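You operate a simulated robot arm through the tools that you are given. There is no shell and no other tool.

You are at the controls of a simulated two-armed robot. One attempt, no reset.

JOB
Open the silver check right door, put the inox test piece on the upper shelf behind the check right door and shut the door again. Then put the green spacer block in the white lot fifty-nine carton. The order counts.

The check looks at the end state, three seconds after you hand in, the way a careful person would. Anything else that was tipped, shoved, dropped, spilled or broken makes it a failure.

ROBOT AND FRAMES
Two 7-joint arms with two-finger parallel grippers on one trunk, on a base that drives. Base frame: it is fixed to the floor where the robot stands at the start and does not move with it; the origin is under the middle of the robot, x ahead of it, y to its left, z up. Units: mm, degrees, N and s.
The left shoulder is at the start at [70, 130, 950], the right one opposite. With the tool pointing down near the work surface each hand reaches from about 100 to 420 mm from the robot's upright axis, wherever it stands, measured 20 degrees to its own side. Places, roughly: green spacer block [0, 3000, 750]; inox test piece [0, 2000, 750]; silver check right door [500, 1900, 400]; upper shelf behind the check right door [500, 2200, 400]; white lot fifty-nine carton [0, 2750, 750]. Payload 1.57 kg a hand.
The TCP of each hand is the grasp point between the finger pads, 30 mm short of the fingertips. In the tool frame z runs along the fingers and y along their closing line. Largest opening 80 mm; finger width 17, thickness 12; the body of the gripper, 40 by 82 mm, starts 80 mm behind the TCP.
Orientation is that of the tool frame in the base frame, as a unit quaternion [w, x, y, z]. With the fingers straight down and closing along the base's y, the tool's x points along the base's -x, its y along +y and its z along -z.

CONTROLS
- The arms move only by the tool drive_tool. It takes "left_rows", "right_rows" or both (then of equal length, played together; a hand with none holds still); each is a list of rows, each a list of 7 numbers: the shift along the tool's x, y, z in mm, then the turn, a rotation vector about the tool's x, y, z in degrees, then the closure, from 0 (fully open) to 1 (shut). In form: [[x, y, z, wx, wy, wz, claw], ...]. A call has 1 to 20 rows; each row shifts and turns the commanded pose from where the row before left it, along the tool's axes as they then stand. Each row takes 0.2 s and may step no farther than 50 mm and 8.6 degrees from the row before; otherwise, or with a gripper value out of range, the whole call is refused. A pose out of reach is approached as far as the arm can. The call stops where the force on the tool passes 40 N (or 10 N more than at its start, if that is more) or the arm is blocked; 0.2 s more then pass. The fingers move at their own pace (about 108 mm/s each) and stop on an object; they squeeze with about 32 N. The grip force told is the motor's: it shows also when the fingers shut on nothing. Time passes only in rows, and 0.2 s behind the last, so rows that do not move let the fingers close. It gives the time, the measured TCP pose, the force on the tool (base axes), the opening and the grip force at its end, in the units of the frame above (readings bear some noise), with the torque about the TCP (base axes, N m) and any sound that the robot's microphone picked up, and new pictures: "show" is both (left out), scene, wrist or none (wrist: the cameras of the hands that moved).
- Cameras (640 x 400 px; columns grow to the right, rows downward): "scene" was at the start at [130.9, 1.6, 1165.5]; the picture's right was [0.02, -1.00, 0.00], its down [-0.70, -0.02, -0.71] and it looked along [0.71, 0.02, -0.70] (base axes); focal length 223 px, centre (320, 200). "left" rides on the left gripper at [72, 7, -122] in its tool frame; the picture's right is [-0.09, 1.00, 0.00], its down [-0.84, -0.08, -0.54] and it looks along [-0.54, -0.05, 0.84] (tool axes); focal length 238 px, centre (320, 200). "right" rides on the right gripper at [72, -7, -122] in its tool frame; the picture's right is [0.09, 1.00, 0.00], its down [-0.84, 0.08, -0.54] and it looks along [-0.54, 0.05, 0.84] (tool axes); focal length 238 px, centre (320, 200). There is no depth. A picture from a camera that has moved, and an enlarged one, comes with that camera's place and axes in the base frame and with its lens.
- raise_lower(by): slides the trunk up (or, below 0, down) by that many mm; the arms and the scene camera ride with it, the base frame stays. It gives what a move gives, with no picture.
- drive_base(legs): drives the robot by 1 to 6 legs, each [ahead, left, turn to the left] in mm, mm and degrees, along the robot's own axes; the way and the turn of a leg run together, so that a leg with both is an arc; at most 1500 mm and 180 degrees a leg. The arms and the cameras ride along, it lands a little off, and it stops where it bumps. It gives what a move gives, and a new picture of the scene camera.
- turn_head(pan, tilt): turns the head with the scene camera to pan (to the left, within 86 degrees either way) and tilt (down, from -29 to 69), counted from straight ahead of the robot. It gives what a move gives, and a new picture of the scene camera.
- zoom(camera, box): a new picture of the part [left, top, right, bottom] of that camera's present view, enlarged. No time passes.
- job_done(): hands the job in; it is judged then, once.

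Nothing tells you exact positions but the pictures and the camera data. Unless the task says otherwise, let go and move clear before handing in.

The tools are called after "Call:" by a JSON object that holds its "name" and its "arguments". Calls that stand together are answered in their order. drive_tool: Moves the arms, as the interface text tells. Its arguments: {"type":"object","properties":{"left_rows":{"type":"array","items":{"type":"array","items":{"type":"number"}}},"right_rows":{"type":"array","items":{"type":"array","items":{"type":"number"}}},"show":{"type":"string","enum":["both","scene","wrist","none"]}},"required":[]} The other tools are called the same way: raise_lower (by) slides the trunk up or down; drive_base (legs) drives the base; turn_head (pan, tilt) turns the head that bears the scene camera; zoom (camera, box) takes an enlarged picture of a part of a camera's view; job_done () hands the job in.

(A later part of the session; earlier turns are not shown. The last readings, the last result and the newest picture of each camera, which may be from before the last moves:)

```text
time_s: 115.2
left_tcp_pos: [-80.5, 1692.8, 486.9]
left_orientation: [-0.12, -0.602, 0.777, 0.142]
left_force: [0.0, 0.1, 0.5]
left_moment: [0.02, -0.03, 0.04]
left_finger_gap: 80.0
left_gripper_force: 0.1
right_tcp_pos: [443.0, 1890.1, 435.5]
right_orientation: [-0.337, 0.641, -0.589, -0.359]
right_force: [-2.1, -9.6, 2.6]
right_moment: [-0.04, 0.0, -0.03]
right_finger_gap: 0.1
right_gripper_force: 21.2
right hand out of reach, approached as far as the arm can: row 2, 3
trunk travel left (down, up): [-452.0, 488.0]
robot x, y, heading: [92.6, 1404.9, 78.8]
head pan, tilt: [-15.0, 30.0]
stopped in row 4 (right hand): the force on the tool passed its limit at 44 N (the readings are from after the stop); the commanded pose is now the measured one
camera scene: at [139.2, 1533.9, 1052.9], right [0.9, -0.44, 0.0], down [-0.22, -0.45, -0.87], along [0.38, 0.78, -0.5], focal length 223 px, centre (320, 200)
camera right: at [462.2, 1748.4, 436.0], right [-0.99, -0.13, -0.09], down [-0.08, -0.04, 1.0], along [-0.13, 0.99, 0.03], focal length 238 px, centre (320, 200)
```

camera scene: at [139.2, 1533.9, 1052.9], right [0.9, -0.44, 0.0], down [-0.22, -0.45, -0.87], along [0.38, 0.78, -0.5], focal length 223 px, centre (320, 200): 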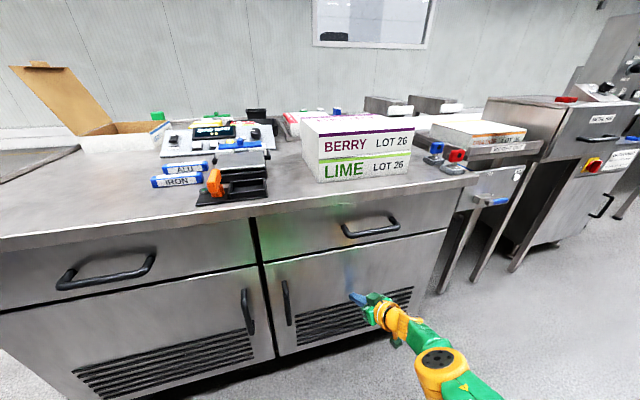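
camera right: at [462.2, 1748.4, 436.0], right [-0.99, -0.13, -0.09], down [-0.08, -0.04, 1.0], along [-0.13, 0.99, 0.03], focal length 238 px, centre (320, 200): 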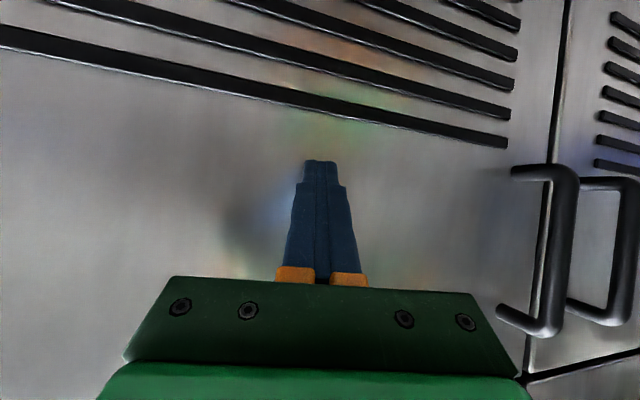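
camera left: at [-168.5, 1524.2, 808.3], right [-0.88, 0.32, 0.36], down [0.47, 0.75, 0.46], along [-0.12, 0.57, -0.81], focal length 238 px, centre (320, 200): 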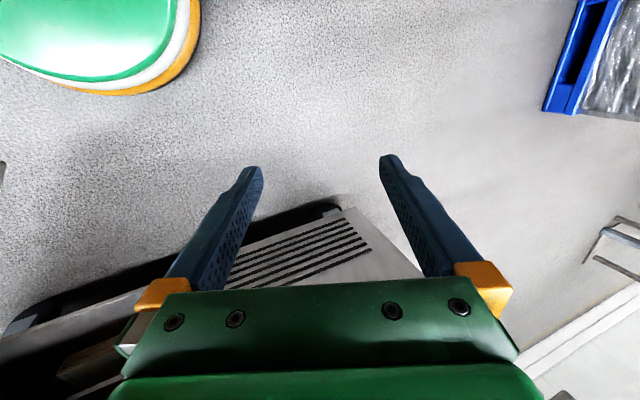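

The door is shut: contact at the closed-plane depth, and nothing on the table moved. I back away and tuck the right arm.

Call:
{"name": "drive_base", "arguments": {"legs": [[-180, 0, 0]]}}

Call:
{"name": "drive_tool", "arguments": {"right_rows": [[19.6, 10.6, -33, 0, 0, 0, 1], [19.6, 10.6, -33, 0, 0, 0, 1], [19.6, 10.6, -33, 6.5, 0, 3.8, 1], [0, 0, 0, 6.5, 0, 3.8, 1], [0, 0, 0, 0, 8, 0, 1], [0, 0, 0, 0, 8, 0, 1], [0, 0, 0, 0, 8, 0, 1], [0, 0, 0, 0, 8, 0, 1], [0, 0, 0, 0, 8, 0, 1], [0, 0, 0, 0, 8, 0, 1], [0, 0, 0, 0, 8, 0, 1], [0, 0, 0, 0, 4, 0, 1], [20, 20, 0, 0, 0, 0, 1], [20, 20, 0, 0, 0, 0, 1], [20, 20, 0, 0, 0, 0, 1]]}}

```text
time_s: 116.7
left_tcp_pos: [-116.2, 1513.9, 486.0]
left_orientation: [-0.123, -0.603, 0.776, 0.141]
left_force: [0.6, -0.1, 0.6]
left_moment: [0.0, 0.0, 0.0]
left_finger_gap: 80.0
left_gripper_force: 0.0
right_tcp_pos: [406.7, 1711.5, 435.2]
right_orientation: [-0.336, 0.642, -0.588, -0.36]
right_force: [0.0, 0.4, -0.1]
right_moment: [0.0, 0.0, -0.01]
right_finger_gap: 0.0
right_gripper_force: 21.4
trunk travel left (down, up): [-452.0, 488.0]
robot x, y, heading: [55.5, 1227.8, 78.9]
head pan, tilt: [-15.0, 30.0]
camera scene: at [104.5, 1356.1, 1052.5], right [0.9, -0.44, 0.0], down [-0.22, -0.45, -0.87], along [0.38, 0.78, -0.5], focal length 223 px, centre (320, 200)
```

scene: 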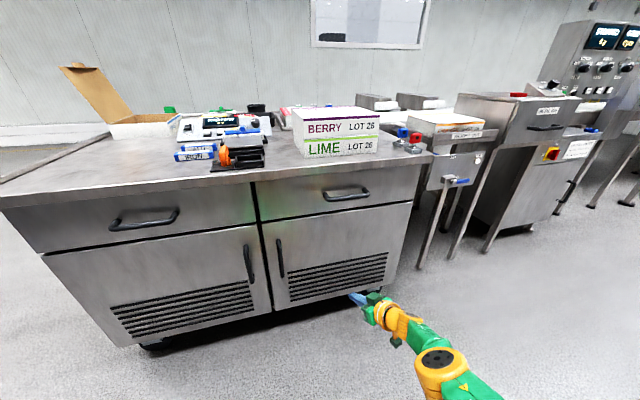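

```text
time_s: 119.9
left_tcp_pos: [-116.2, 1514.3, 485.6]
left_orientation: [-0.122, -0.602, 0.776, 0.142]
left_force: [0.3, 0.9, 0.0]
left_moment: [0.01, 0.0, 0.02]
left_finger_gap: 80.0
left_gripper_force: 0.0
right_tcp_pos: [325.9, 1517.9, 372.6]
right_orientation: [-0.003, -0.682, 0.731, -0.008]
right_force: [-0.4, 0.3, 0.0]
right_moment: [0.01, -0.01, -0.01]
right_finger_gap: 0.1
right_gripper_force: 21.9
right hand out of reach, approached as far as the arm can: row 1, 2, 3, 4, 9, 10, 11, 12
trunk travel left (down, up): [-452.0, 488.0]
robot x, y, heading: [59.9, 1226.2, 79.2]
head pan, tilt: [-15.0, 30.0]
camera scene: at [104.5, 1356.3, 1052.5], right [0.9, -0.44, 0.0], down [-0.22, -0.45, -0.87], along [0.38, 0.78, -0.5], focal length 223 px, centre (320, 200)
camera right: at [327.4, 1448.2, 495.2], right [-1.0, -0.02, -0.01], down [-0.02, 0.85, 0.53], along [-0.01, 0.53, -0.85], focal length 238 px, centre (320, 200)
```

scene: 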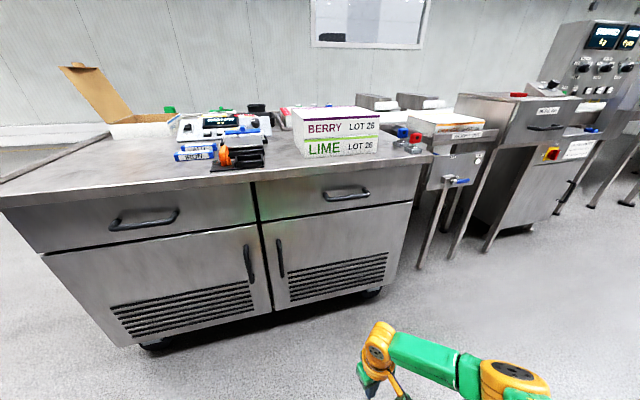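
right: 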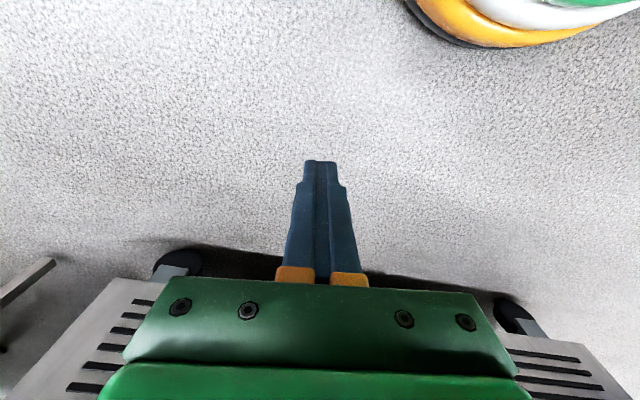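

Both doors are flush. Now I raise the trunk, and check the way to the left side of the table.

Call:
{"name": "raise_lower", "arguments": {"by": 400}}

Call:
{"name": "turn_head", "arguments": {"pan": 60, "tilt": 30}}

```text
time_s: 123.8
left_tcp_pos: [-115.0, 1514.5, 886.8]
left_orientation: [-0.122, -0.603, 0.776, 0.141]
left_force: [-0.1, 0.0, -0.9]
left_moment: [0.01, 0.03, -0.01]
left_finger_gap: 80.0
left_gripper_force: 0.0
right_tcp_pos: [325.4, 1519.7, 771.8]
right_orientation: [-0.004, -0.682, 0.731, -0.009]
right_force: [0.0, 0.6, -0.5]
right_moment: [0.0, 0.03, 0.02]
right_finger_gap: 0.0
right_gripper_force: 21.2
trunk travel left (down, up): [-852.0, 88.0]
robot x, y, heading: [57.2, 1228.1, 78.9]
head pan, tilt: [-15.0, 30.0]
```

```text
time_s: 125.2
left_tcp_pos: [-115.3, 1514.5, 885.9]
left_orientation: [-0.123, -0.602, 0.776, 0.141]
left_force: [-0.3, -0.3, 0.2]
left_moment: [-0.02, -0.01, -0.05]
left_finger_gap: 80.2
left_gripper_force: 0.1
right_tcp_pos: [326.4, 1519.7, 772.7]
right_orientation: [-0.005, -0.683, 0.731, -0.009]
right_force: [0.1, -0.2, -0.2]
right_moment: [-0.03, 0.06, -0.03]
right_finger_gap: 0.0
right_gripper_force: 21.3
trunk travel left (down, up): [-852.0, 88.0]
robot x, y, heading: [57.3, 1224.9, 79.0]
head pan, tilt: [60.0, 30.0]
camera scene: at [-3.3, 1334.7, 1452.5], right [0.66, 0.75, 0.0], down [0.38, -0.33, -0.87], along [-0.65, 0.57, -0.5], focal length 223 px, centre (320, 200)
```

scene: 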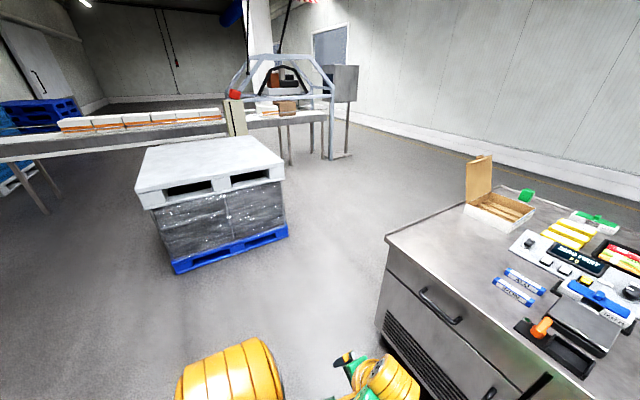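

The way along the left side of the table is clear (pallet far enough off). I drive left, ahead, then turn right to face the table's left side.

Call:
{"name": "drive_base", "arguments": {"legs": [[0, 1150, 0], [1500, 0, 0], [140, 0, 0], [0, 0, -90]]}}

Call:
{"name": "turn_head", "arguments": {"pan": 0, "tilt": 40}}

```text
time_s: 143.0
left_tcp_pos: [-473.7, 3231.1, 886.7]
left_orientation: [0.016, 0.134, 0.973, 0.187]
left_force: [-1.2, 0.1, -0.3]
left_moment: [0.0, -0.01, 0.0]
left_finger_gap: 79.8
left_gripper_force: 0.1
right_tcp_pos: [-481.2, 2789.1, 773.1]
right_orientation: [-0.009, 0.047, 0.999, -0.003]
right_force: [-0.5, 0.5, -0.3]
right_moment: [-0.02, 0.02, -0.01]
right_finger_gap: 0.1
right_gripper_force: 20.9
trunk travel left (down, up): [-852.0, 88.0]
robot x, y, heading: [-765.3, 3068.5, -12.4]
head pan, tilt: [60.0, 30.0]
camera scene: at [-657.8, 3121.3, 1452.4], right [0.74, -0.68, 0.0], down [-0.34, -0.37, -0.87], along [0.59, 0.64, -0.5], focal length 223 px, centre (320, 200)
```

scene: 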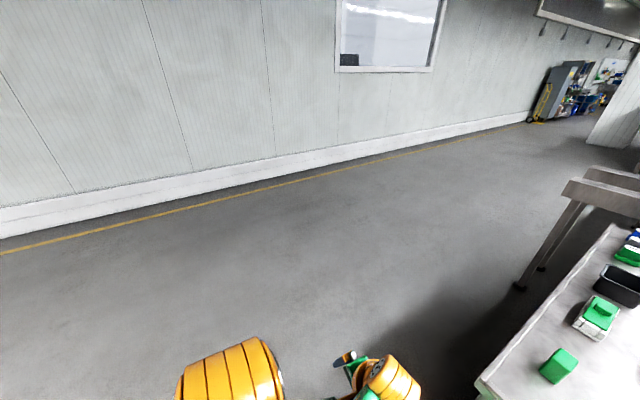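

```text
time_s: 144.3
left_tcp_pos: [-474.2, 3230.2, 885.8]
left_orientation: [0.016, 0.135, 0.973, 0.187]
left_force: [1.1, -0.2, -0.1]
left_moment: [0.0, -0.02, 0.01]
left_finger_gap: 80.1
left_gripper_force: 0.1
right_tcp_pos: [-482.0, 2788.5, 772.3]
right_orientation: [-0.009, 0.047, 0.999, -0.003]
right_force: [-0.4, -0.2, 1.0]
right_moment: [-0.01, -0.01, 0.01]
right_finger_gap: 0.3
right_gripper_force: 21.3
trunk travel left (down, up): [-852.0, 88.0]
robot x, y, heading: [-765.6, 3063.5, -12.8]
head pan, tilt: [0.0, 40.0]
camera scene: at [-635.9, 3036.2, 1437.1], right [-0.22, -0.98, 0.0], down [-0.63, 0.14, -0.77], along [0.75, -0.17, -0.64], focal length 223 px, centre (320, 200)
```

scene: 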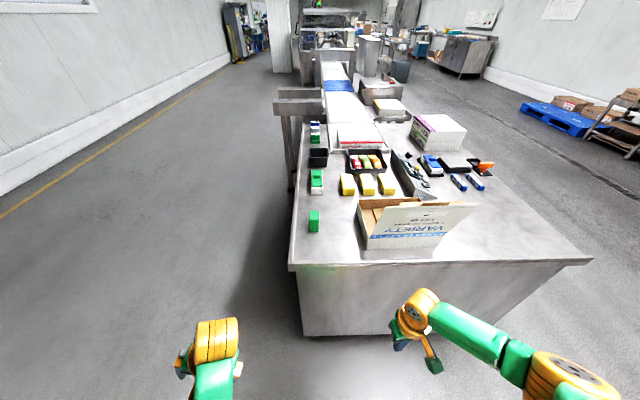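

I'm now left of the table, facing it. I enlarge the carton and block area.

Call:
{"name": "zoom", "arguments": {"camera": "scene", "box": [280, 160, 500, 280]}}

```text
2.91 times, centred on (390, 220) of scene
camera zoom: at [-635.9, 3036.2, 1437.1], right [-0.22, -0.98, 0.0], down [-0.63, 0.14, -0.77], along [0.75, -0.17, -0.64], focal length 648 px, centre (116, 142)
```

zoom: 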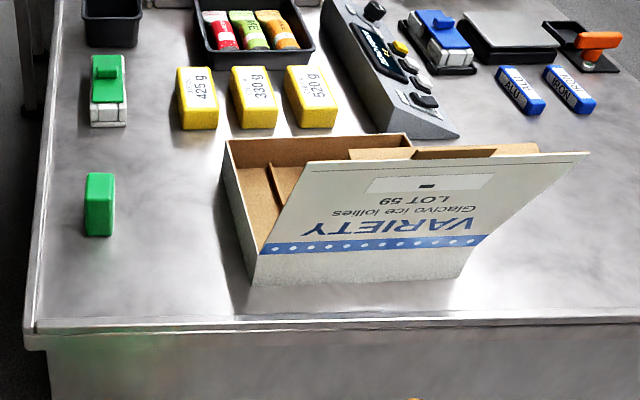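

Call:
{"name": "zoom", "arguments": {"camera": "scene", "box": [294, 200, 344, 240]}}

Call:
{"name": "zoom", "arguments": {"camera": "scene", "box": [345, 190, 445, 260]}}

```text
10.00 times, centred on (319, 220) of scene
camera zoom: at [-635.9, 3036.2, 1437.1], right [-0.22, -0.98, 0.0], down [-0.63, 0.14, -0.77], along [0.75, -0.17, -0.64], focal length 2226 px, centre (330, 0)
```

zoom: 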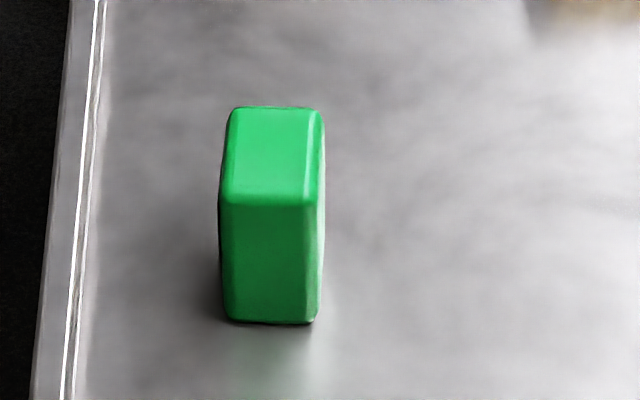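

```text
5.71 times, centred on (395, 225) of scene
camera zoom: at [-635.9, 3036.2, 1437.1], right [-0.22, -0.98, 0.0], down [-0.63, 0.14, -0.77], along [0.75, -0.17, -0.64], focal length 1272 px, centre (-109, 57)
```

zoom: 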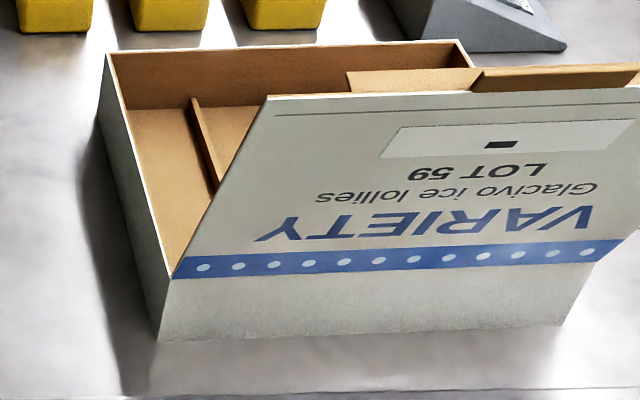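

The block is about 36×48×63 mm at (-62, 2930); the carton's nearest compartment is free, with the lid leaning out toward me. I'll work from behind the table, where the lid is out of the way. I drive around to the back side.

Call:
{"name": "raise_lower", "arguments": {"by": 60}}

Call:
{"name": "drive_base", "arguments": {"legs": [[0, 640, 0], [605, 0, 0], [0, 0, -88.4]]}}

```text
time_s: 145.3
left_tcp_pos: [-473.8, 3230.6, 946.6]
left_orientation: [0.016, 0.135, 0.973, 0.186]
left_force: [-0.5, 0.6, 0.0]
left_moment: [-0.02, 0.04, -0.01]
left_finger_gap: 80.0
left_gripper_force: 0.1
right_tcp_pos: [-480.8, 2789.1, 832.0]
right_orientation: [-0.008, 0.047, 0.999, -0.004]
right_force: [0.4, -0.1, -0.2]
right_moment: [-0.04, 0.0, -0.01]
right_finger_gap: 0.1
right_gripper_force: 21.5
trunk travel left (down, up): [-912.0, 28.0]
robot x, y, heading: [-764.8, 3069.6, -12.7]
head pan, tilt: [0.0, 40.0]
```

```text
time_s: 155.5
left_tcp_pos: [118.3, 3269.4, 946.3]
left_orientation: [0.141, 0.773, 0.606, 0.123]
left_force: [-0.4, -0.1, -0.1]
left_moment: [-0.03, -0.01, 0.03]
left_finger_gap: 79.9
left_gripper_force: 0.1
right_tcp_pos: [-323.1, 3261.6, 831.3]
right_orientation: [-0.009, 0.727, 0.686, 0.003]
right_force: [-0.2, 0.7, 0.1]
right_moment: [0.02, 0.02, 0.0]
right_finger_gap: 0.0
right_gripper_force: 20.8
trunk travel left (down, up): [-912.0, 28.0]
robot x, y, heading: [-59.3, 3554.4, -100.4]
head pan, tilt: [0.0, 40.0]
camera scene: at [-82.8, 3423.3, 1497.1], right [-0.98, 0.18, 0.0], down [0.12, 0.63, -0.77], along [-0.14, -0.75, -0.64], focal length 223 px, centre (320, 200)
```

scene: 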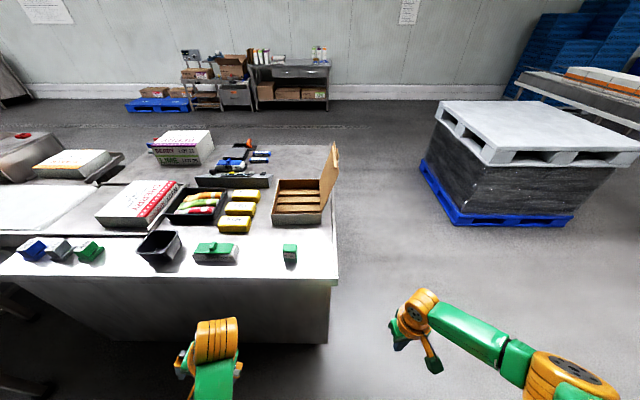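

From behind, the block and the open carton are directly ahead with the lid off to the right. I enlarge.

Call:
{"name": "zoom", "arguments": {"camera": "scene", "box": [250, 140, 350, 290]}}

Call:
{"name": "zoom", "arguments": {"camera": "scene", "box": [262, 165, 332, 225]}}

```text
2.67 times, centred on (300, 215) of scene
camera zoom: at [-82.8, 3423.3, 1497.1], right [-0.98, 0.18, 0.0], down [0.12, 0.63, -0.77], along [-0.14, -0.75, -0.64], focal length 594 px, centre (373, 160)
```

zoom: 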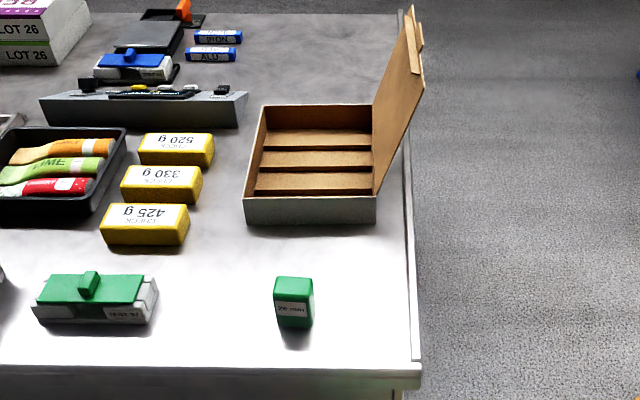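

```text
6.67 times, centred on (297, 195) of scene
camera zoom: at [-82.8, 3423.3, 1497.1], right [-0.98, 0.18, 0.0], down [0.12, 0.63, -0.77], along [-0.14, -0.75, -0.64], focal length 1484 px, centre (473, 233)
```

zoom: 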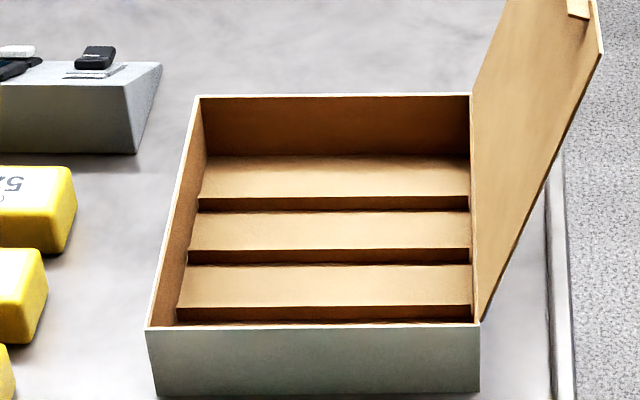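

Block centre about (-67, 2927); the nearest compartment lies 206 mm further ahead in the same line. I set the left hand to a steep 65° forward-down pitch in free space.

Call:
{"name": "drive_tool", "arguments": {"left_rows": [[0, 0, 0, 4.1, -5.06, -1.5, 0], [0, 0, 0, 4.1, -5.06, -1.5, 0], [0, 0, 0, 4.1, -5.06, -1.5, 0], [0, 0, 0, 4.1, -5.06, -1.5, 0], [0, 0, 0, 4.1, -5.06, -1.5, 0], [-29, -19, 13.5, 0, 0, 0, 0], [-29, -19, 13.5, 0, 0, 0, 0], [-29, -19, 13.5, 0, 0, 0, 0], [-29, -19, 13.5, 0, 0, 0, 0]]}}

```text
time_s: 157.5
left_tcp_pos: [18.5, 3158.5, 945.5]
left_orientation: [0.139, 0.752, 0.623, -0.166]
left_force: [0.2, 0.5, -0.5]
left_moment: [0.02, -0.02, -0.02]
left_finger_gap: 80.0
left_gripper_force: 0.2
right_tcp_pos: [-324.9, 3260.0, 831.5]
right_orientation: [-0.009, 0.727, 0.686, 0.004]
right_force: [0.0, 0.4, 0.2]
right_moment: [0.02, 0.01, 0.03]
right_finger_gap: 0.0
right_gripper_force: 21.5
trunk travel left (down, up): [-912.0, 28.0]
robot x, y, heading: [-55.1, 3555.9, -100.4]
head pan, tilt: [0.0, 40.0]
camera scene: at [-84.2, 3421.7, 1496.9], right [-0.98, 0.18, 0.0], down [0.12, 0.63, -0.77], along [-0.14, -0.75, -0.64], focal length 223 px, centre (320, 200)
camera left: at [46.4, 3271.5, 1024.7], right [0.96, -0.27, 0.04], down [-0.18, -0.51, 0.84], along [-0.21, -0.82, -0.53], focal length 238 px, centre (320, 200)
```

scene: 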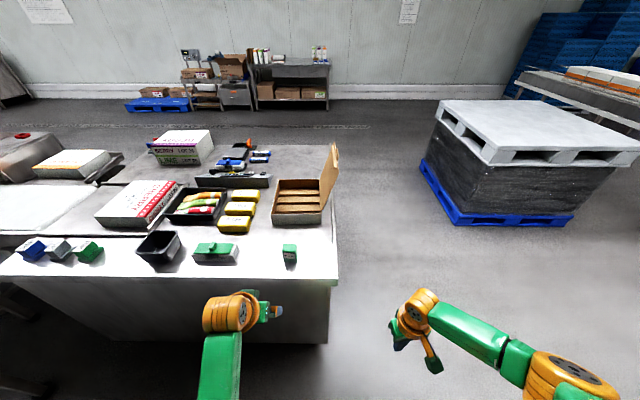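
left: 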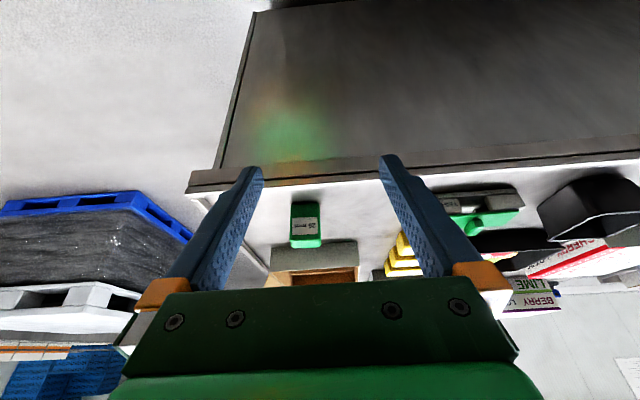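

I drive ahead so the hand comes just short of the block.

Call:
{"name": "drive_base", "arguments": {"legs": [[215, -42, -0.8]]}}

Call:
{"name": "zoom", "arguments": {"camera": "left", "box": [0, 0, 640, 400]}}

```text
time_s: 159.2
left_tcp_pos: [-66.2, 2963.3, 946.2]
left_orientation: [0.137, 0.756, 0.617, -0.169]
left_force: [0.2, -0.3, -0.4]
left_moment: [-0.03, 0.0, 0.02]
left_finger_gap: 80.2
left_gripper_force: 0.0
right_tcp_pos: [-407.8, 3067.1, 833.4]
right_orientation: [-0.009, 0.732, 0.681, 0.004]
right_force: [0.0, 0.6, -0.8]
right_moment: [0.01, 0.01, -0.04]
right_finger_gap: 0.2
right_gripper_force: 21.7
trunk travel left (down, up): [-912.0, 28.0]
robot x, y, heading: [-138.5, 3361.5, -101.0]
head pan, tilt: [0.0, 40.0]
camera scene: at [-164.3, 3227.4, 1497.5], right [-0.98, 0.2, 0.0], down [0.12, 0.63, -0.77], along [-0.15, -0.75, -0.64], focal length 223 px, centre (320, 200)
```

scene: 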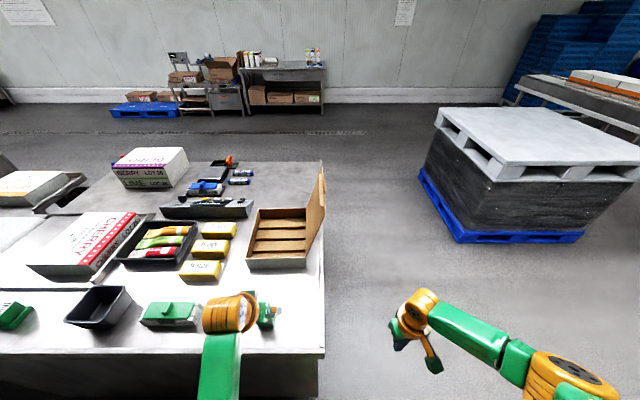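

```text
1.00 times, centred on (320, 200) of left (not enlarged: the box is as wide or as high as the picture)
camera zoom: at [-36.4, 3073.9, 1025.5], right [0.96, -0.28, 0.04], down [-0.18, -0.5, 0.85], along [-0.22, -0.82, -0.53], focal length 238 px, centre (320, 200)
```

zoom: 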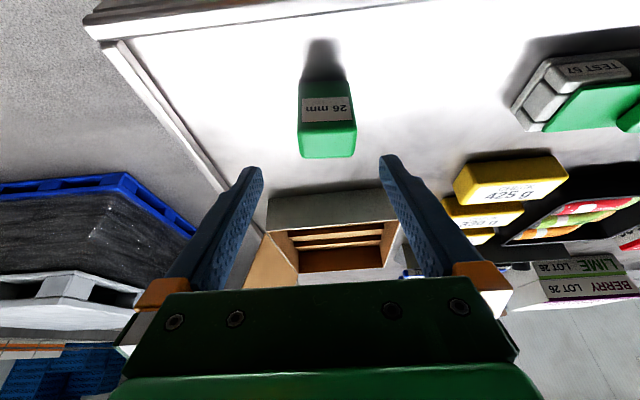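

The block is 34 mm ahead and 6 mm left of the hand. I centre over it and descend part way.

Call:
{"name": "drive_tool", "arguments": {"left_rows": [[-25.4, 6, 11.8, 0, 0, 0, 0], [8.5, 0, 18.1, 0, 0, 0, 0], [8.5, 0, 18.1, 0, 0, 0, 0], [0, 0, 0, 0, 0, 0, 0]], "show": "wrist"}}

```text
time_s: 160.2
left_tcp_pos: [-67.8, 2931.5, 903.1]
left_orientation: [0.137, 0.757, 0.617, -0.168]
left_force: [-0.1, -0.5, 0.1]
left_moment: [0.02, -0.02, 0.01]
left_finger_gap: 79.9
left_gripper_force: 0.1
right_tcp_pos: [-409.0, 3064.7, 832.2]
right_orientation: [-0.008, 0.731, 0.682, 0.004]
right_force: [-0.2, 0.6, 0.2]
right_moment: [0.0, 0.0, 0.02]
right_finger_gap: 0.2
right_gripper_force: 21.3
trunk travel left (down, up): [-912.0, 28.0]
robot x, y, heading: [-138.9, 3356.6, -101.2]
head pan, tilt: [0.0, 40.0]
camera left: at [-38.0, 3042.6, 983.0], right [0.96, -0.28, 0.04], down [-0.18, -0.5, 0.84], along [-0.22, -0.82, -0.53], focal length 238 px, centre (320, 200)
```

left: 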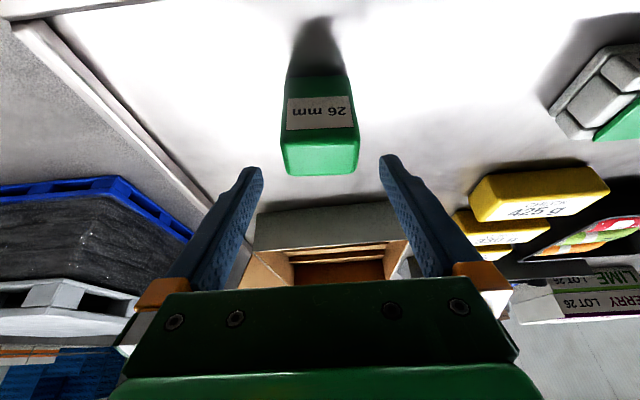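

Well centred. I descend to grip height and close.

Call:
{"name": "drive_tool", "arguments": {"left_rows": [[7.2, 0, 15.4, 0, 0, 0, 0], [7.2, 0, 15.4, 0, 0, 0, 0], [6.8, 0, 14.5, 0, 0, 0, 0], [0, 0, 0, 0, 0, 0, 0.2], [0, 0, 0, 0, 0, 0, 0.5], [0, 0, 0, 0, 0, 0, 0.8], [0, 0, 0, 0, 0, 0, 1], [0, 0, 0, 0, 0, 0, 1]]}}

```text
time_s: 162.0
left_tcp_pos: [-67.2, 2930.9, 855.1]
left_orientation: [0.137, 0.757, 0.617, -0.167]
left_force: [-0.4, -0.2, 0.0]
left_moment: [0.02, -0.02, -0.02]
left_finger_gap: 49.9
left_gripper_force: 31.3
right_tcp_pos: [-408.9, 3066.0, 833.1]
right_orientation: [-0.008, 0.731, 0.682, 0.004]
right_force: [-0.2, 0.2, 0.2]
right_moment: [-0.01, 0.0, -0.02]
right_finger_gap: 0.0
right_gripper_force: 21.5
trunk travel left (down, up): [-912.0, 28.0]
robot x, y, heading: [-136.5, 3356.6, -101.3]
head pan, tilt: [0.0, 40.0]
camera scene: at [-165.7, 3223.7, 1497.1], right [-0.98, 0.2, 0.0], down [0.13, 0.63, -0.77], along [-0.15, -0.75, -0.64], focal length 223 px, centre (320, 200)
camera left: at [-37.0, 3043.0, 935.2], right [0.96, -0.28, 0.04], down [-0.18, -0.5, 0.84], along [-0.22, -0.82, -0.53], focal length 238 px, centre (320, 200)
```

scene: 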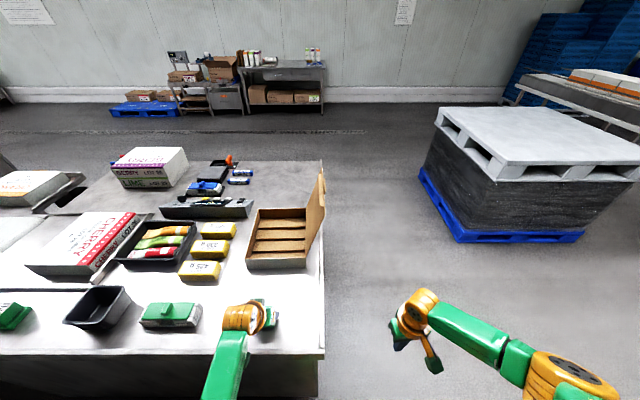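
left: 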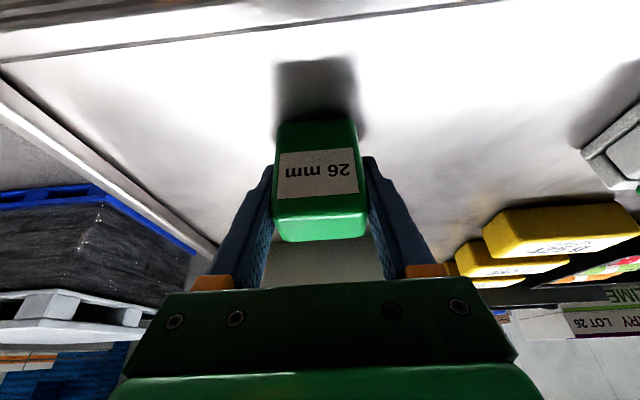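

The block is held (50 mm across). I lift it 110 mm.

Call:
{"name": "drive_tool", "arguments": {"left_rows": [[-11.8, 0, -25.4, 0, 0, 0, 1], [-11.8, 0, -25.4, 0, 0, 0, 1], [-11.8, 0, -25.4, 0, 0, 0, 1], [-11.8, 0, -25.4, 0, 0, 0, 1]]}}

```text
time_s: 163.0
left_tcp_pos: [-66.4, 2934.2, 967.2]
left_orientation: [0.138, 0.757, 0.616, -0.168]
left_force: [0.5, -0.4, -0.7]
left_moment: [0.02, -0.01, 0.0]
left_finger_gap: 49.5
left_gripper_force: 32.0
right_tcp_pos: [-408.5, 3064.8, 832.4]
right_orientation: [-0.009, 0.732, 0.681, 0.004]
right_force: [0.4, -1.0, -0.6]
right_moment: [0.0, -0.01, 0.02]
right_finger_gap: 0.0
right_gripper_force: 21.1
trunk travel left (down, up): [-912.0, 28.0]
robot x, y, heading: [-140.4, 3355.9, -101.2]
head pan, tilt: [0.0, 40.0]
camera scene: at [-165.9, 3223.7, 1497.0], right [-0.98, 0.2, 0.0], down [0.13, 0.63, -0.77], along [-0.15, -0.75, -0.64], focal length 223 px, centre (320, 200)
camera left: at [-35.7, 3046.0, 1046.8], right [0.96, -0.28, 0.04], down [-0.18, -0.5, 0.84], along [-0.22, -0.82, -0.53], focal length 238 px, centre (320, 200)
```

scene: 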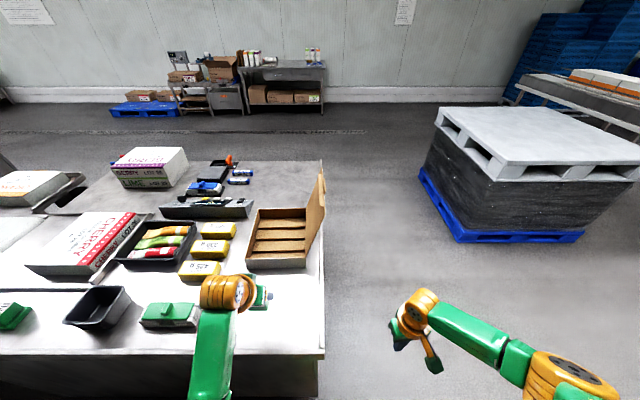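
left: 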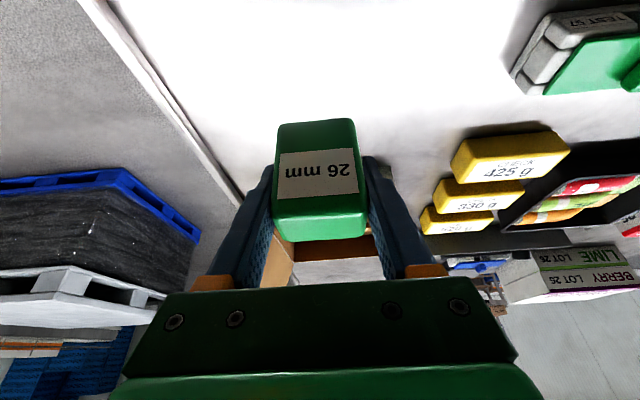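

Call:
{"name": "zoom", "arguments": {"camera": "scene", "box": [235, 190, 335, 280]}}

```text
4.44 times, centred on (285, 235) of scene
camera zoom: at [-165.9, 3223.7, 1497.0], right [-0.98, 0.2, 0.0], down [0.13, 0.63, -0.77], along [-0.15, -0.75, -0.64], focal length 989 px, centre (476, 44)
```

zoom: 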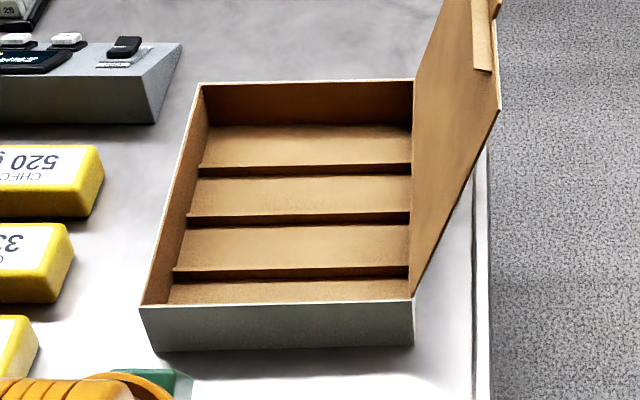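

Carton: near wall at 443, first divider at 505 mm from the camera, lateral centre at -149. I move the base 80 mm closer, then extend the arm over the first compartment.

Call:
{"name": "drive_base", "arguments": {"legs": [[80, 0, 0]]}}

Call:
{"name": "zoom", "arguments": {"camera": "scene", "box": [225, 200, 345, 310]}}

```text
time_s: 164.1
left_tcp_pos: [-80.4, 2859.4, 968.3]
left_orientation: [0.139, 0.757, 0.616, -0.169]
left_force: [0.2, -0.4, -1.2]
left_moment: [-0.04, 0.03, -0.01]
left_finger_gap: 49.6
left_gripper_force: 32.0
right_tcp_pos: [-423.1, 2990.6, 834.1]
right_orientation: [-0.007, 0.732, 0.682, 0.002]
right_force: [-0.2, -0.5, -0.7]
right_moment: [-0.03, 0.02, -0.03]
right_finger_gap: 0.0
right_gripper_force: 21.2
trunk travel left (down, up): [-912.0, 28.0]
robot x, y, heading: [-154.7, 3281.6, -101.5]
head pan, tilt: [0.0, 40.0]
camera scene: at [-179.9, 3152.2, 1497.8], right [-0.98, 0.2, 0.0], down [0.12, 0.63, -0.77], along [-0.15, -0.75, -0.64], focal length 223 px, centre (320, 200)
```

scene: 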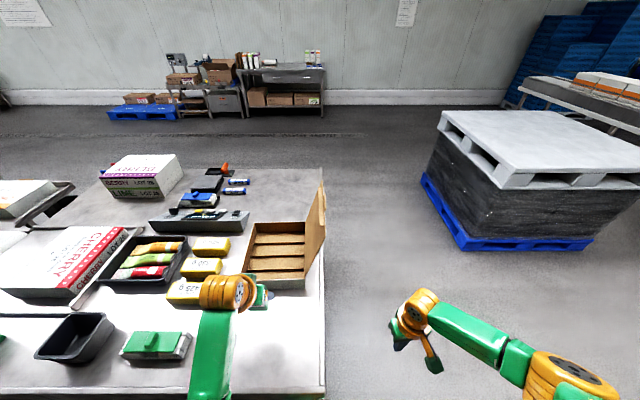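

```text
3.64 times, centred on (285, 255) of scene
camera zoom: at [-179.9, 3152.2, 1497.8], right [-0.98, 0.2, 0.0], down [0.12, 0.63, -0.77], along [-0.15, -0.75, -0.64], focal length 809 px, centre (447, 0)
```

zoom: 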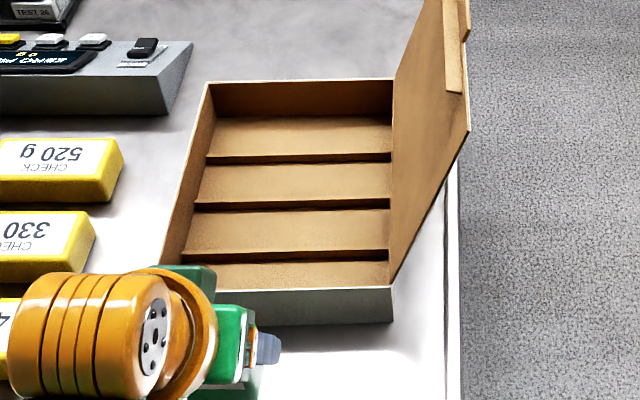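

Positions agree. I extend the arm 130 mm so the block is above the first compartment.

Call:
{"name": "drive_tool", "arguments": {"left_rows": [[-23.7, -1.8, 11, 0, 0, 0, 1], [-23.7, -1.8, 11, 0, 0, 0, 1], [-23.7, -1.8, 11, 0, 0, 0, 1], [-23.7, -1.8, 11, 0, 0, 0, 1], [-23.7, -1.8, 11, 0, 0, 0, 1], [0, 0, 0, 0, 0, 0, 1]]}}

Call:
{"name": "zoom", "arguments": {"camera": "scene", "box": [225, 180, 345, 310]}}

```text
time_s: 165.4
left_tcp_pos: [-118.9, 2727.6, 968.3]
left_orientation: [0.138, 0.756, 0.617, -0.167]
left_force: [-0.1, 1.0, -1.1]
left_moment: [-0.01, 0.0, 0.01]
left_finger_gap: 49.7
left_gripper_force: 31.6
right_tcp_pos: [-424.6, 2986.7, 832.6]
right_orientation: [-0.008, 0.732, 0.682, 0.004]
right_force: [-0.1, -0.2, -0.4]
right_moment: [0.02, -0.01, -0.02]
right_finger_gap: 0.0
right_gripper_force: 21.5
trunk travel left (down, up): [-912.0, 28.0]
robot x, y, heading: [-158.5, 3277.9, -101.1]
head pan, tilt: [0.0, 40.0]
camera scene: at [-181.4, 3144.9, 1497.1], right [-0.98, 0.2, 0.0], down [0.13, 0.63, -0.77], along [-0.15, -0.75, -0.64], focal length 223 px, centre (320, 200)
camera left: at [-87.7, 2839.8, 1047.3], right [0.96, -0.28, 0.04], down [-0.18, -0.5, 0.85], along [-0.22, -0.82, -0.53], focal length 238 px, centre (320, 200)
```

scene: 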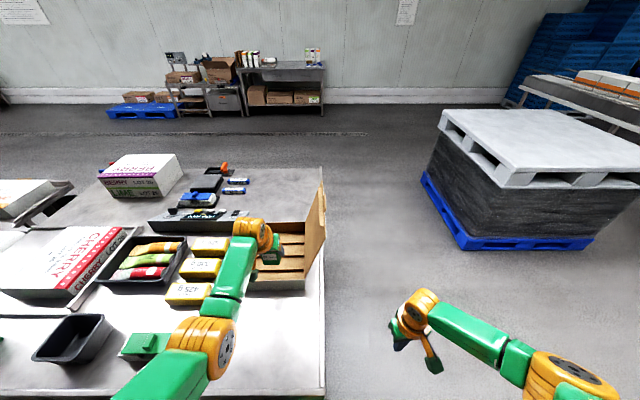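
left: 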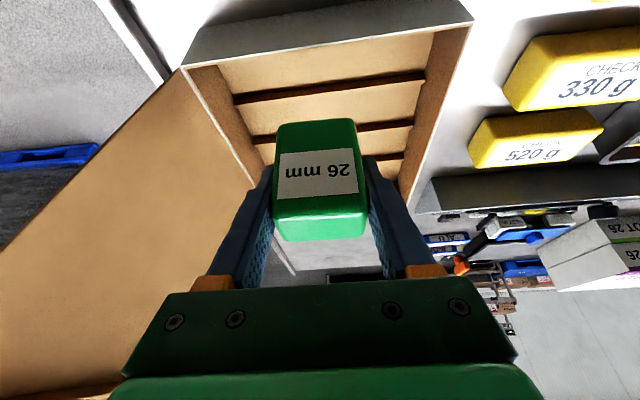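

```text
3.08 times, centred on (285, 245) of scene
camera zoom: at [-181.4, 3144.9, 1497.1], right [-0.98, 0.2, 0.0], down [0.13, 0.63, -0.77], along [-0.15, -0.75, -0.64], focal length 685 px, centre (428, 62)
```

zoom: 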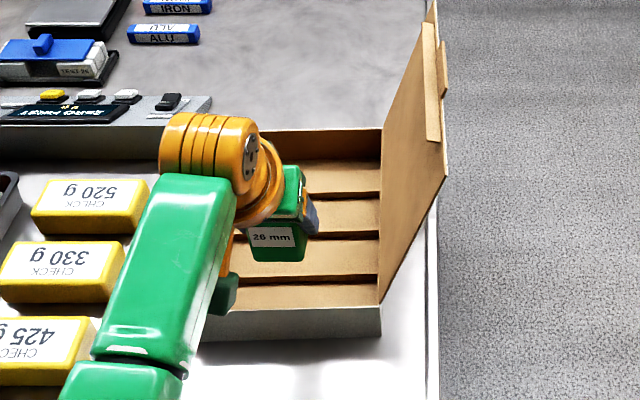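

The block is over the first compartment, about 6 mm too deep. I correct, then lower with the trunk.

Call:
{"name": "drive_tool", "arguments": {"left_rows": [[5.4, 5, -2.5, 0, 0, 0, 1], [0, 0, 0, 0, 0, 0, 1]], "show": "none"}}

Call:
{"name": "raise_lower", "arguments": {"by": -60}}

Call:
{"name": "zoom", "arguments": {"camera": "left", "box": [0, 0, 640, 400]}}

Call:
{"name": "zoom", "arguments": {"camera": "scene", "box": [225, 200, 345, 330]}}

```text
time_s: 166.1
left_tcp_pos: [-112.4, 2734.0, 966.3]
left_orientation: [0.136, 0.757, 0.617, -0.167]
left_force: [0.3, 0.2, -1.6]
left_moment: [-0.01, 0.02, -0.02]
left_finger_gap: 49.5
left_gripper_force: 32.3
right_tcp_pos: [-424.1, 2987.0, 831.6]
right_orientation: [-0.009, 0.732, 0.681, 0.004]
right_force: [0.3, 0.5, 0.8]
right_moment: [0.0, 0.0, 0.0]
right_finger_gap: 0.0
right_gripper_force: 21.1
trunk travel left (down, up): [-912.0, 28.0]
robot x, y, heading: [-154.1, 3279.9, -101.2]
head pan, tilt: [0.0, 40.0]
```

```text
time_s: 167.1
left_tcp_pos: [-111.0, 2734.4, 905.9]
left_orientation: [0.137, 0.757, 0.617, -0.168]
left_force: [0.4, -1.1, -1.3]
left_moment: [0.01, 0.0, 0.02]
left_finger_gap: 49.6
left_gripper_force: 31.8
right_tcp_pos: [-424.2, 2986.0, 771.8]
right_orientation: [-0.008, 0.732, 0.681, 0.004]
right_force: [-0.5, 0.9, -0.8]
right_moment: [-0.01, 0.01, 0.0]
right_finger_gap: 0.0
right_gripper_force: 21.2
trunk travel left (down, up): [-852.0, 88.0]
robot x, y, heading: [-155.9, 3277.0, -101.4]
head pan, tilt: [0.0, 40.0]
```

```text
1.00 times, centred on (320, 200) of left (not enlarged: the box is as wide or as high as the picture)
camera zoom: at [-81.7, 2845.3, 986.5], right [0.96, -0.28, 0.04], down [-0.18, -0.5, 0.84], along [-0.22, -0.82, -0.53], focal length 238 px, centre (320, 200)
```

zoom: 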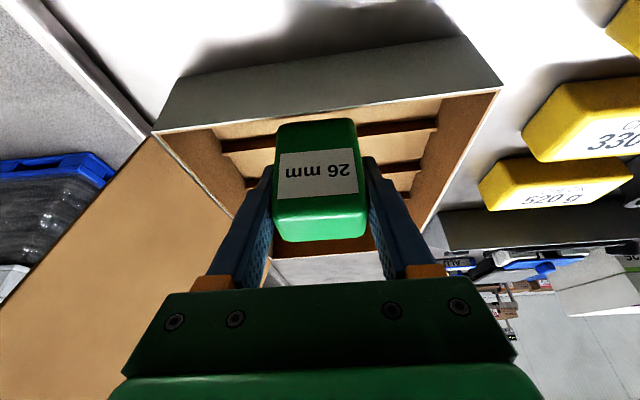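

```text
3.08 times, centred on (285, 265) of scene
camera zoom: at [-181.4, 3144.9, 1437.0], right [-0.98, 0.2, 0.0], down [0.13, 0.63, -0.77], along [-0.15, -0.75, -0.64], focal length 685 px, centre (428, 0)
```

zoom: 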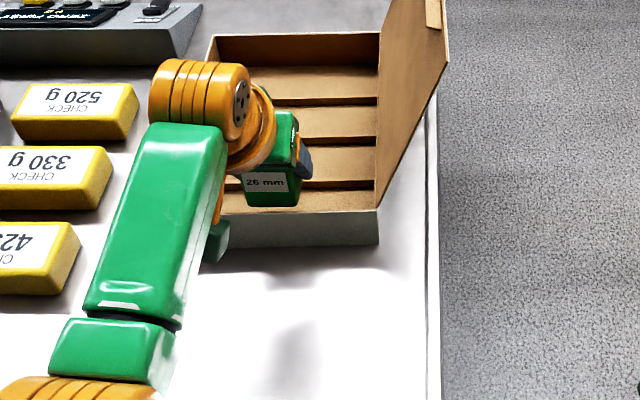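

The block has entered the carton with about 10 mm clearance to the near wall. I lower on.

Call:
{"name": "raise_lower", "arguments": {"by": -35}}

Call:
{"name": "zoom", "arguments": {"camera": "left", "box": [0, 0, 640, 400]}}

Call:
{"name": "zoom", "arguments": {"camera": "scene", "box": [225, 200, 345, 330]}}

```text
time_s: 167.8
left_tcp_pos: [-112.0, 2734.4, 871.7]
left_orientation: [0.137, 0.757, 0.616, -0.169]
left_force: [-0.1, 0.2, -1.4]
left_moment: [0.0, 0.0, 0.0]
left_finger_gap: 49.4
left_gripper_force: 31.5
right_tcp_pos: [-423.4, 2987.1, 737.7]
right_orientation: [-0.008, 0.732, 0.681, 0.003]
right_force: [-0.2, 0.7, 0.0]
right_moment: [0.01, -0.03, 0.01]
right_finger_gap: 0.2
right_gripper_force: 21.6
trunk travel left (down, up): [-817.0, 123.0]
robot x, y, heading: [-154.9, 3278.7, -101.3]
head pan, tilt: [0.0, 40.0]
```

```text
1.00 times, centred on (320, 200) of left (not enlarged: the box is as wide or as high as the picture)
camera zoom: at [-81.7, 2845.4, 951.5], right [0.96, -0.28, 0.04], down [-0.18, -0.5, 0.84], along [-0.22, -0.82, -0.53], focal length 238 px, centre (320, 200)
```

zoom: 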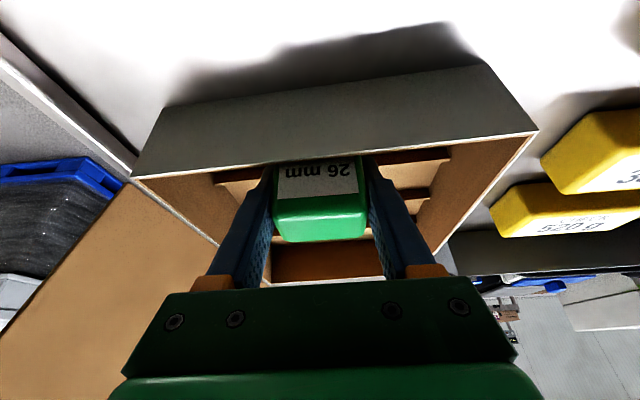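

```text
3.08 times, centred on (285, 265) of scene
camera zoom: at [-181.4, 3145.0, 1402.0], right [-0.98, 0.2, 0.0], down [0.13, 0.63, -0.77], along [-0.15, -0.75, -0.64], focal length 685 px, centre (428, 0)
```

zoom: 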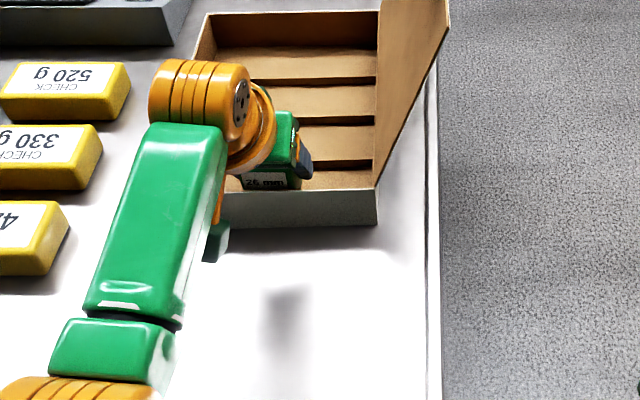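

Call:
{"name": "drive_tool", "arguments": {"left_rows": [[1.3, 0, 2.7, 0, 0, 0, 1], [1.3, 0, 2.7, 0, 0, 0, 1], [1.3, 0, 2.7, 0, 0, 0, 1], [0.85, 0, 1.8, 0, 0, 0, 1], [0, 0, 0, 0, 0, 0, 1]], "show": "wrist"}}

```text
time_s: 169.0
left_tcp_pos: [-112.7, 2733.6, 859.9]
left_orientation: [0.137, 0.757, 0.616, -0.168]
left_force: [0.0, -0.6, -1.9]
left_moment: [-0.01, -0.05, -0.02]
left_finger_gap: 49.4
left_gripper_force: 31.3
right_tcp_pos: [-424.7, 2986.6, 737.6]
right_orientation: [-0.008, 0.732, 0.681, 0.004]
right_force: [-0.3, 0.5, 0.6]
right_moment: [0.02, 0.0, 0.0]
right_finger_gap: 0.0
right_gripper_force: 21.4
trunk travel left (down, up): [-817.0, 123.0]
robot x, y, heading: [-154.1, 3277.7, -101.5]
head pan, tilt: [0.0, 40.0]
camera left: at [-82.5, 2845.3, 940.2], right [0.96, -0.28, 0.04], down [-0.18, -0.5, 0.84], along [-0.22, -0.82, -0.53], focal length 238 px, centre (320, 200)
```

left: 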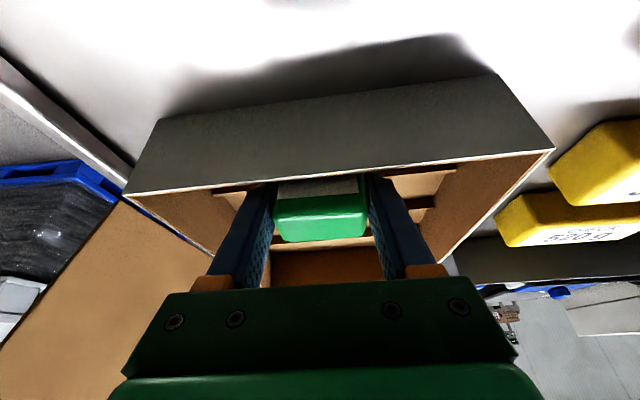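

Call:
{"name": "drive_tool", "arguments": {"left_rows": [[0.65, 0, 1.4, 0, 0, 0, 1], [0.65, 0, 1.4, 0, 0, 0, 1], [0, 0, 0, 0, 0, 0, 1]], "show": "none"}}

```text
time_s: 169.8
left_tcp_pos: [-112.3, 2733.8, 859.4]
left_orientation: [0.139, 0.757, 0.616, -0.168]
left_force: [0.2, -3.9, 7.5]
left_moment: [-0.01, 0.13, 0.06]
left_finger_gap: 49.9
left_gripper_force: 31.9
right_tcp_pos: [-425.3, 2987.3, 737.6]
right_orientation: [-0.009, 0.732, 0.681, 0.004]
right_force: [0.0, -0.4, 0.0]
right_moment: [-0.01, 0.01, -0.02]
right_finger_gap: 0.2
right_gripper_force: 20.8
trunk travel left (down, up): [-817.0, 123.0]
robot x, y, heading: [-156.1, 3275.7, -101.0]
head pan, tilt: [0.0, 40.0]
```

Contact at floor height (7.5 N). I open the fingers and rise straight up.

Call:
{"name": "drive_tool", "arguments": {"left_rows": [[0, 0, 0, 0, 0, 0, 0.35], [0, 0, 0, 0, 0, 0, 0.2], [0, 0, 0, 0, 0, 0, 0.2], [-6.3, 0, -13.6, 0, 0, 0, 0.2], [-8.5, 0, -18.1, 0, 0, 0, 0.2], [-8.5, 0, -18.1, 0, 0, 0, 0.2], [-8.5, 0, -18.1, 0, 0, 0, 0.2], [-8.5, 0, -18.1, 0, 0, 0, 0.2]]}}

```text
time_s: 171.6
left_tcp_pos: [-112.6, 2731.8, 953.4]
left_orientation: [0.137, 0.757, 0.616, -0.167]
left_force: [0.4, -0.3, 1.3]
left_moment: [0.0, -0.01, -0.04]
left_finger_gap: 64.2
left_gripper_force: 0.0
right_tcp_pos: [-424.7, 2987.3, 736.4]
right_orientation: [-0.008, 0.732, 0.682, 0.004]
right_force: [0.8, -0.3, 0.0]
right_moment: [-0.03, 0.0, 0.0]
right_finger_gap: 0.0
right_gripper_force: 21.3
trunk travel left (down, up): [-817.0, 123.0]
robot x, y, heading: [-154.6, 3277.9, -101.1]
head pan, tilt: [0.0, 40.0]
camera scene: at [-181.6, 3145.2, 1402.1], right [-0.98, 0.2, 0.0], down [0.13, 0.63, -0.77], along [-0.15, -0.75, -0.64], focal length 223 px, centre (320, 200)
camera left: at [-82.6, 2844.0, 1033.9], right [0.96, -0.28, 0.04], down [-0.18, -0.5, 0.84], along [-0.22, -0.82, -0.53], focal length 238 px, centre (320, 200)
```

scene: 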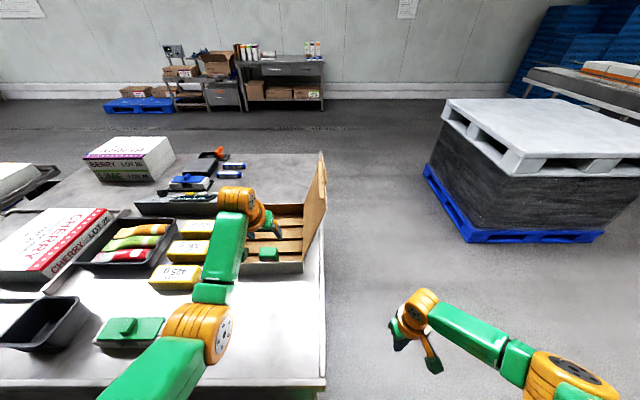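
left: 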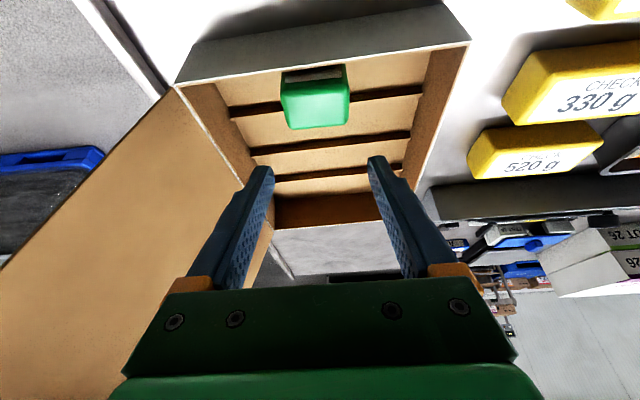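

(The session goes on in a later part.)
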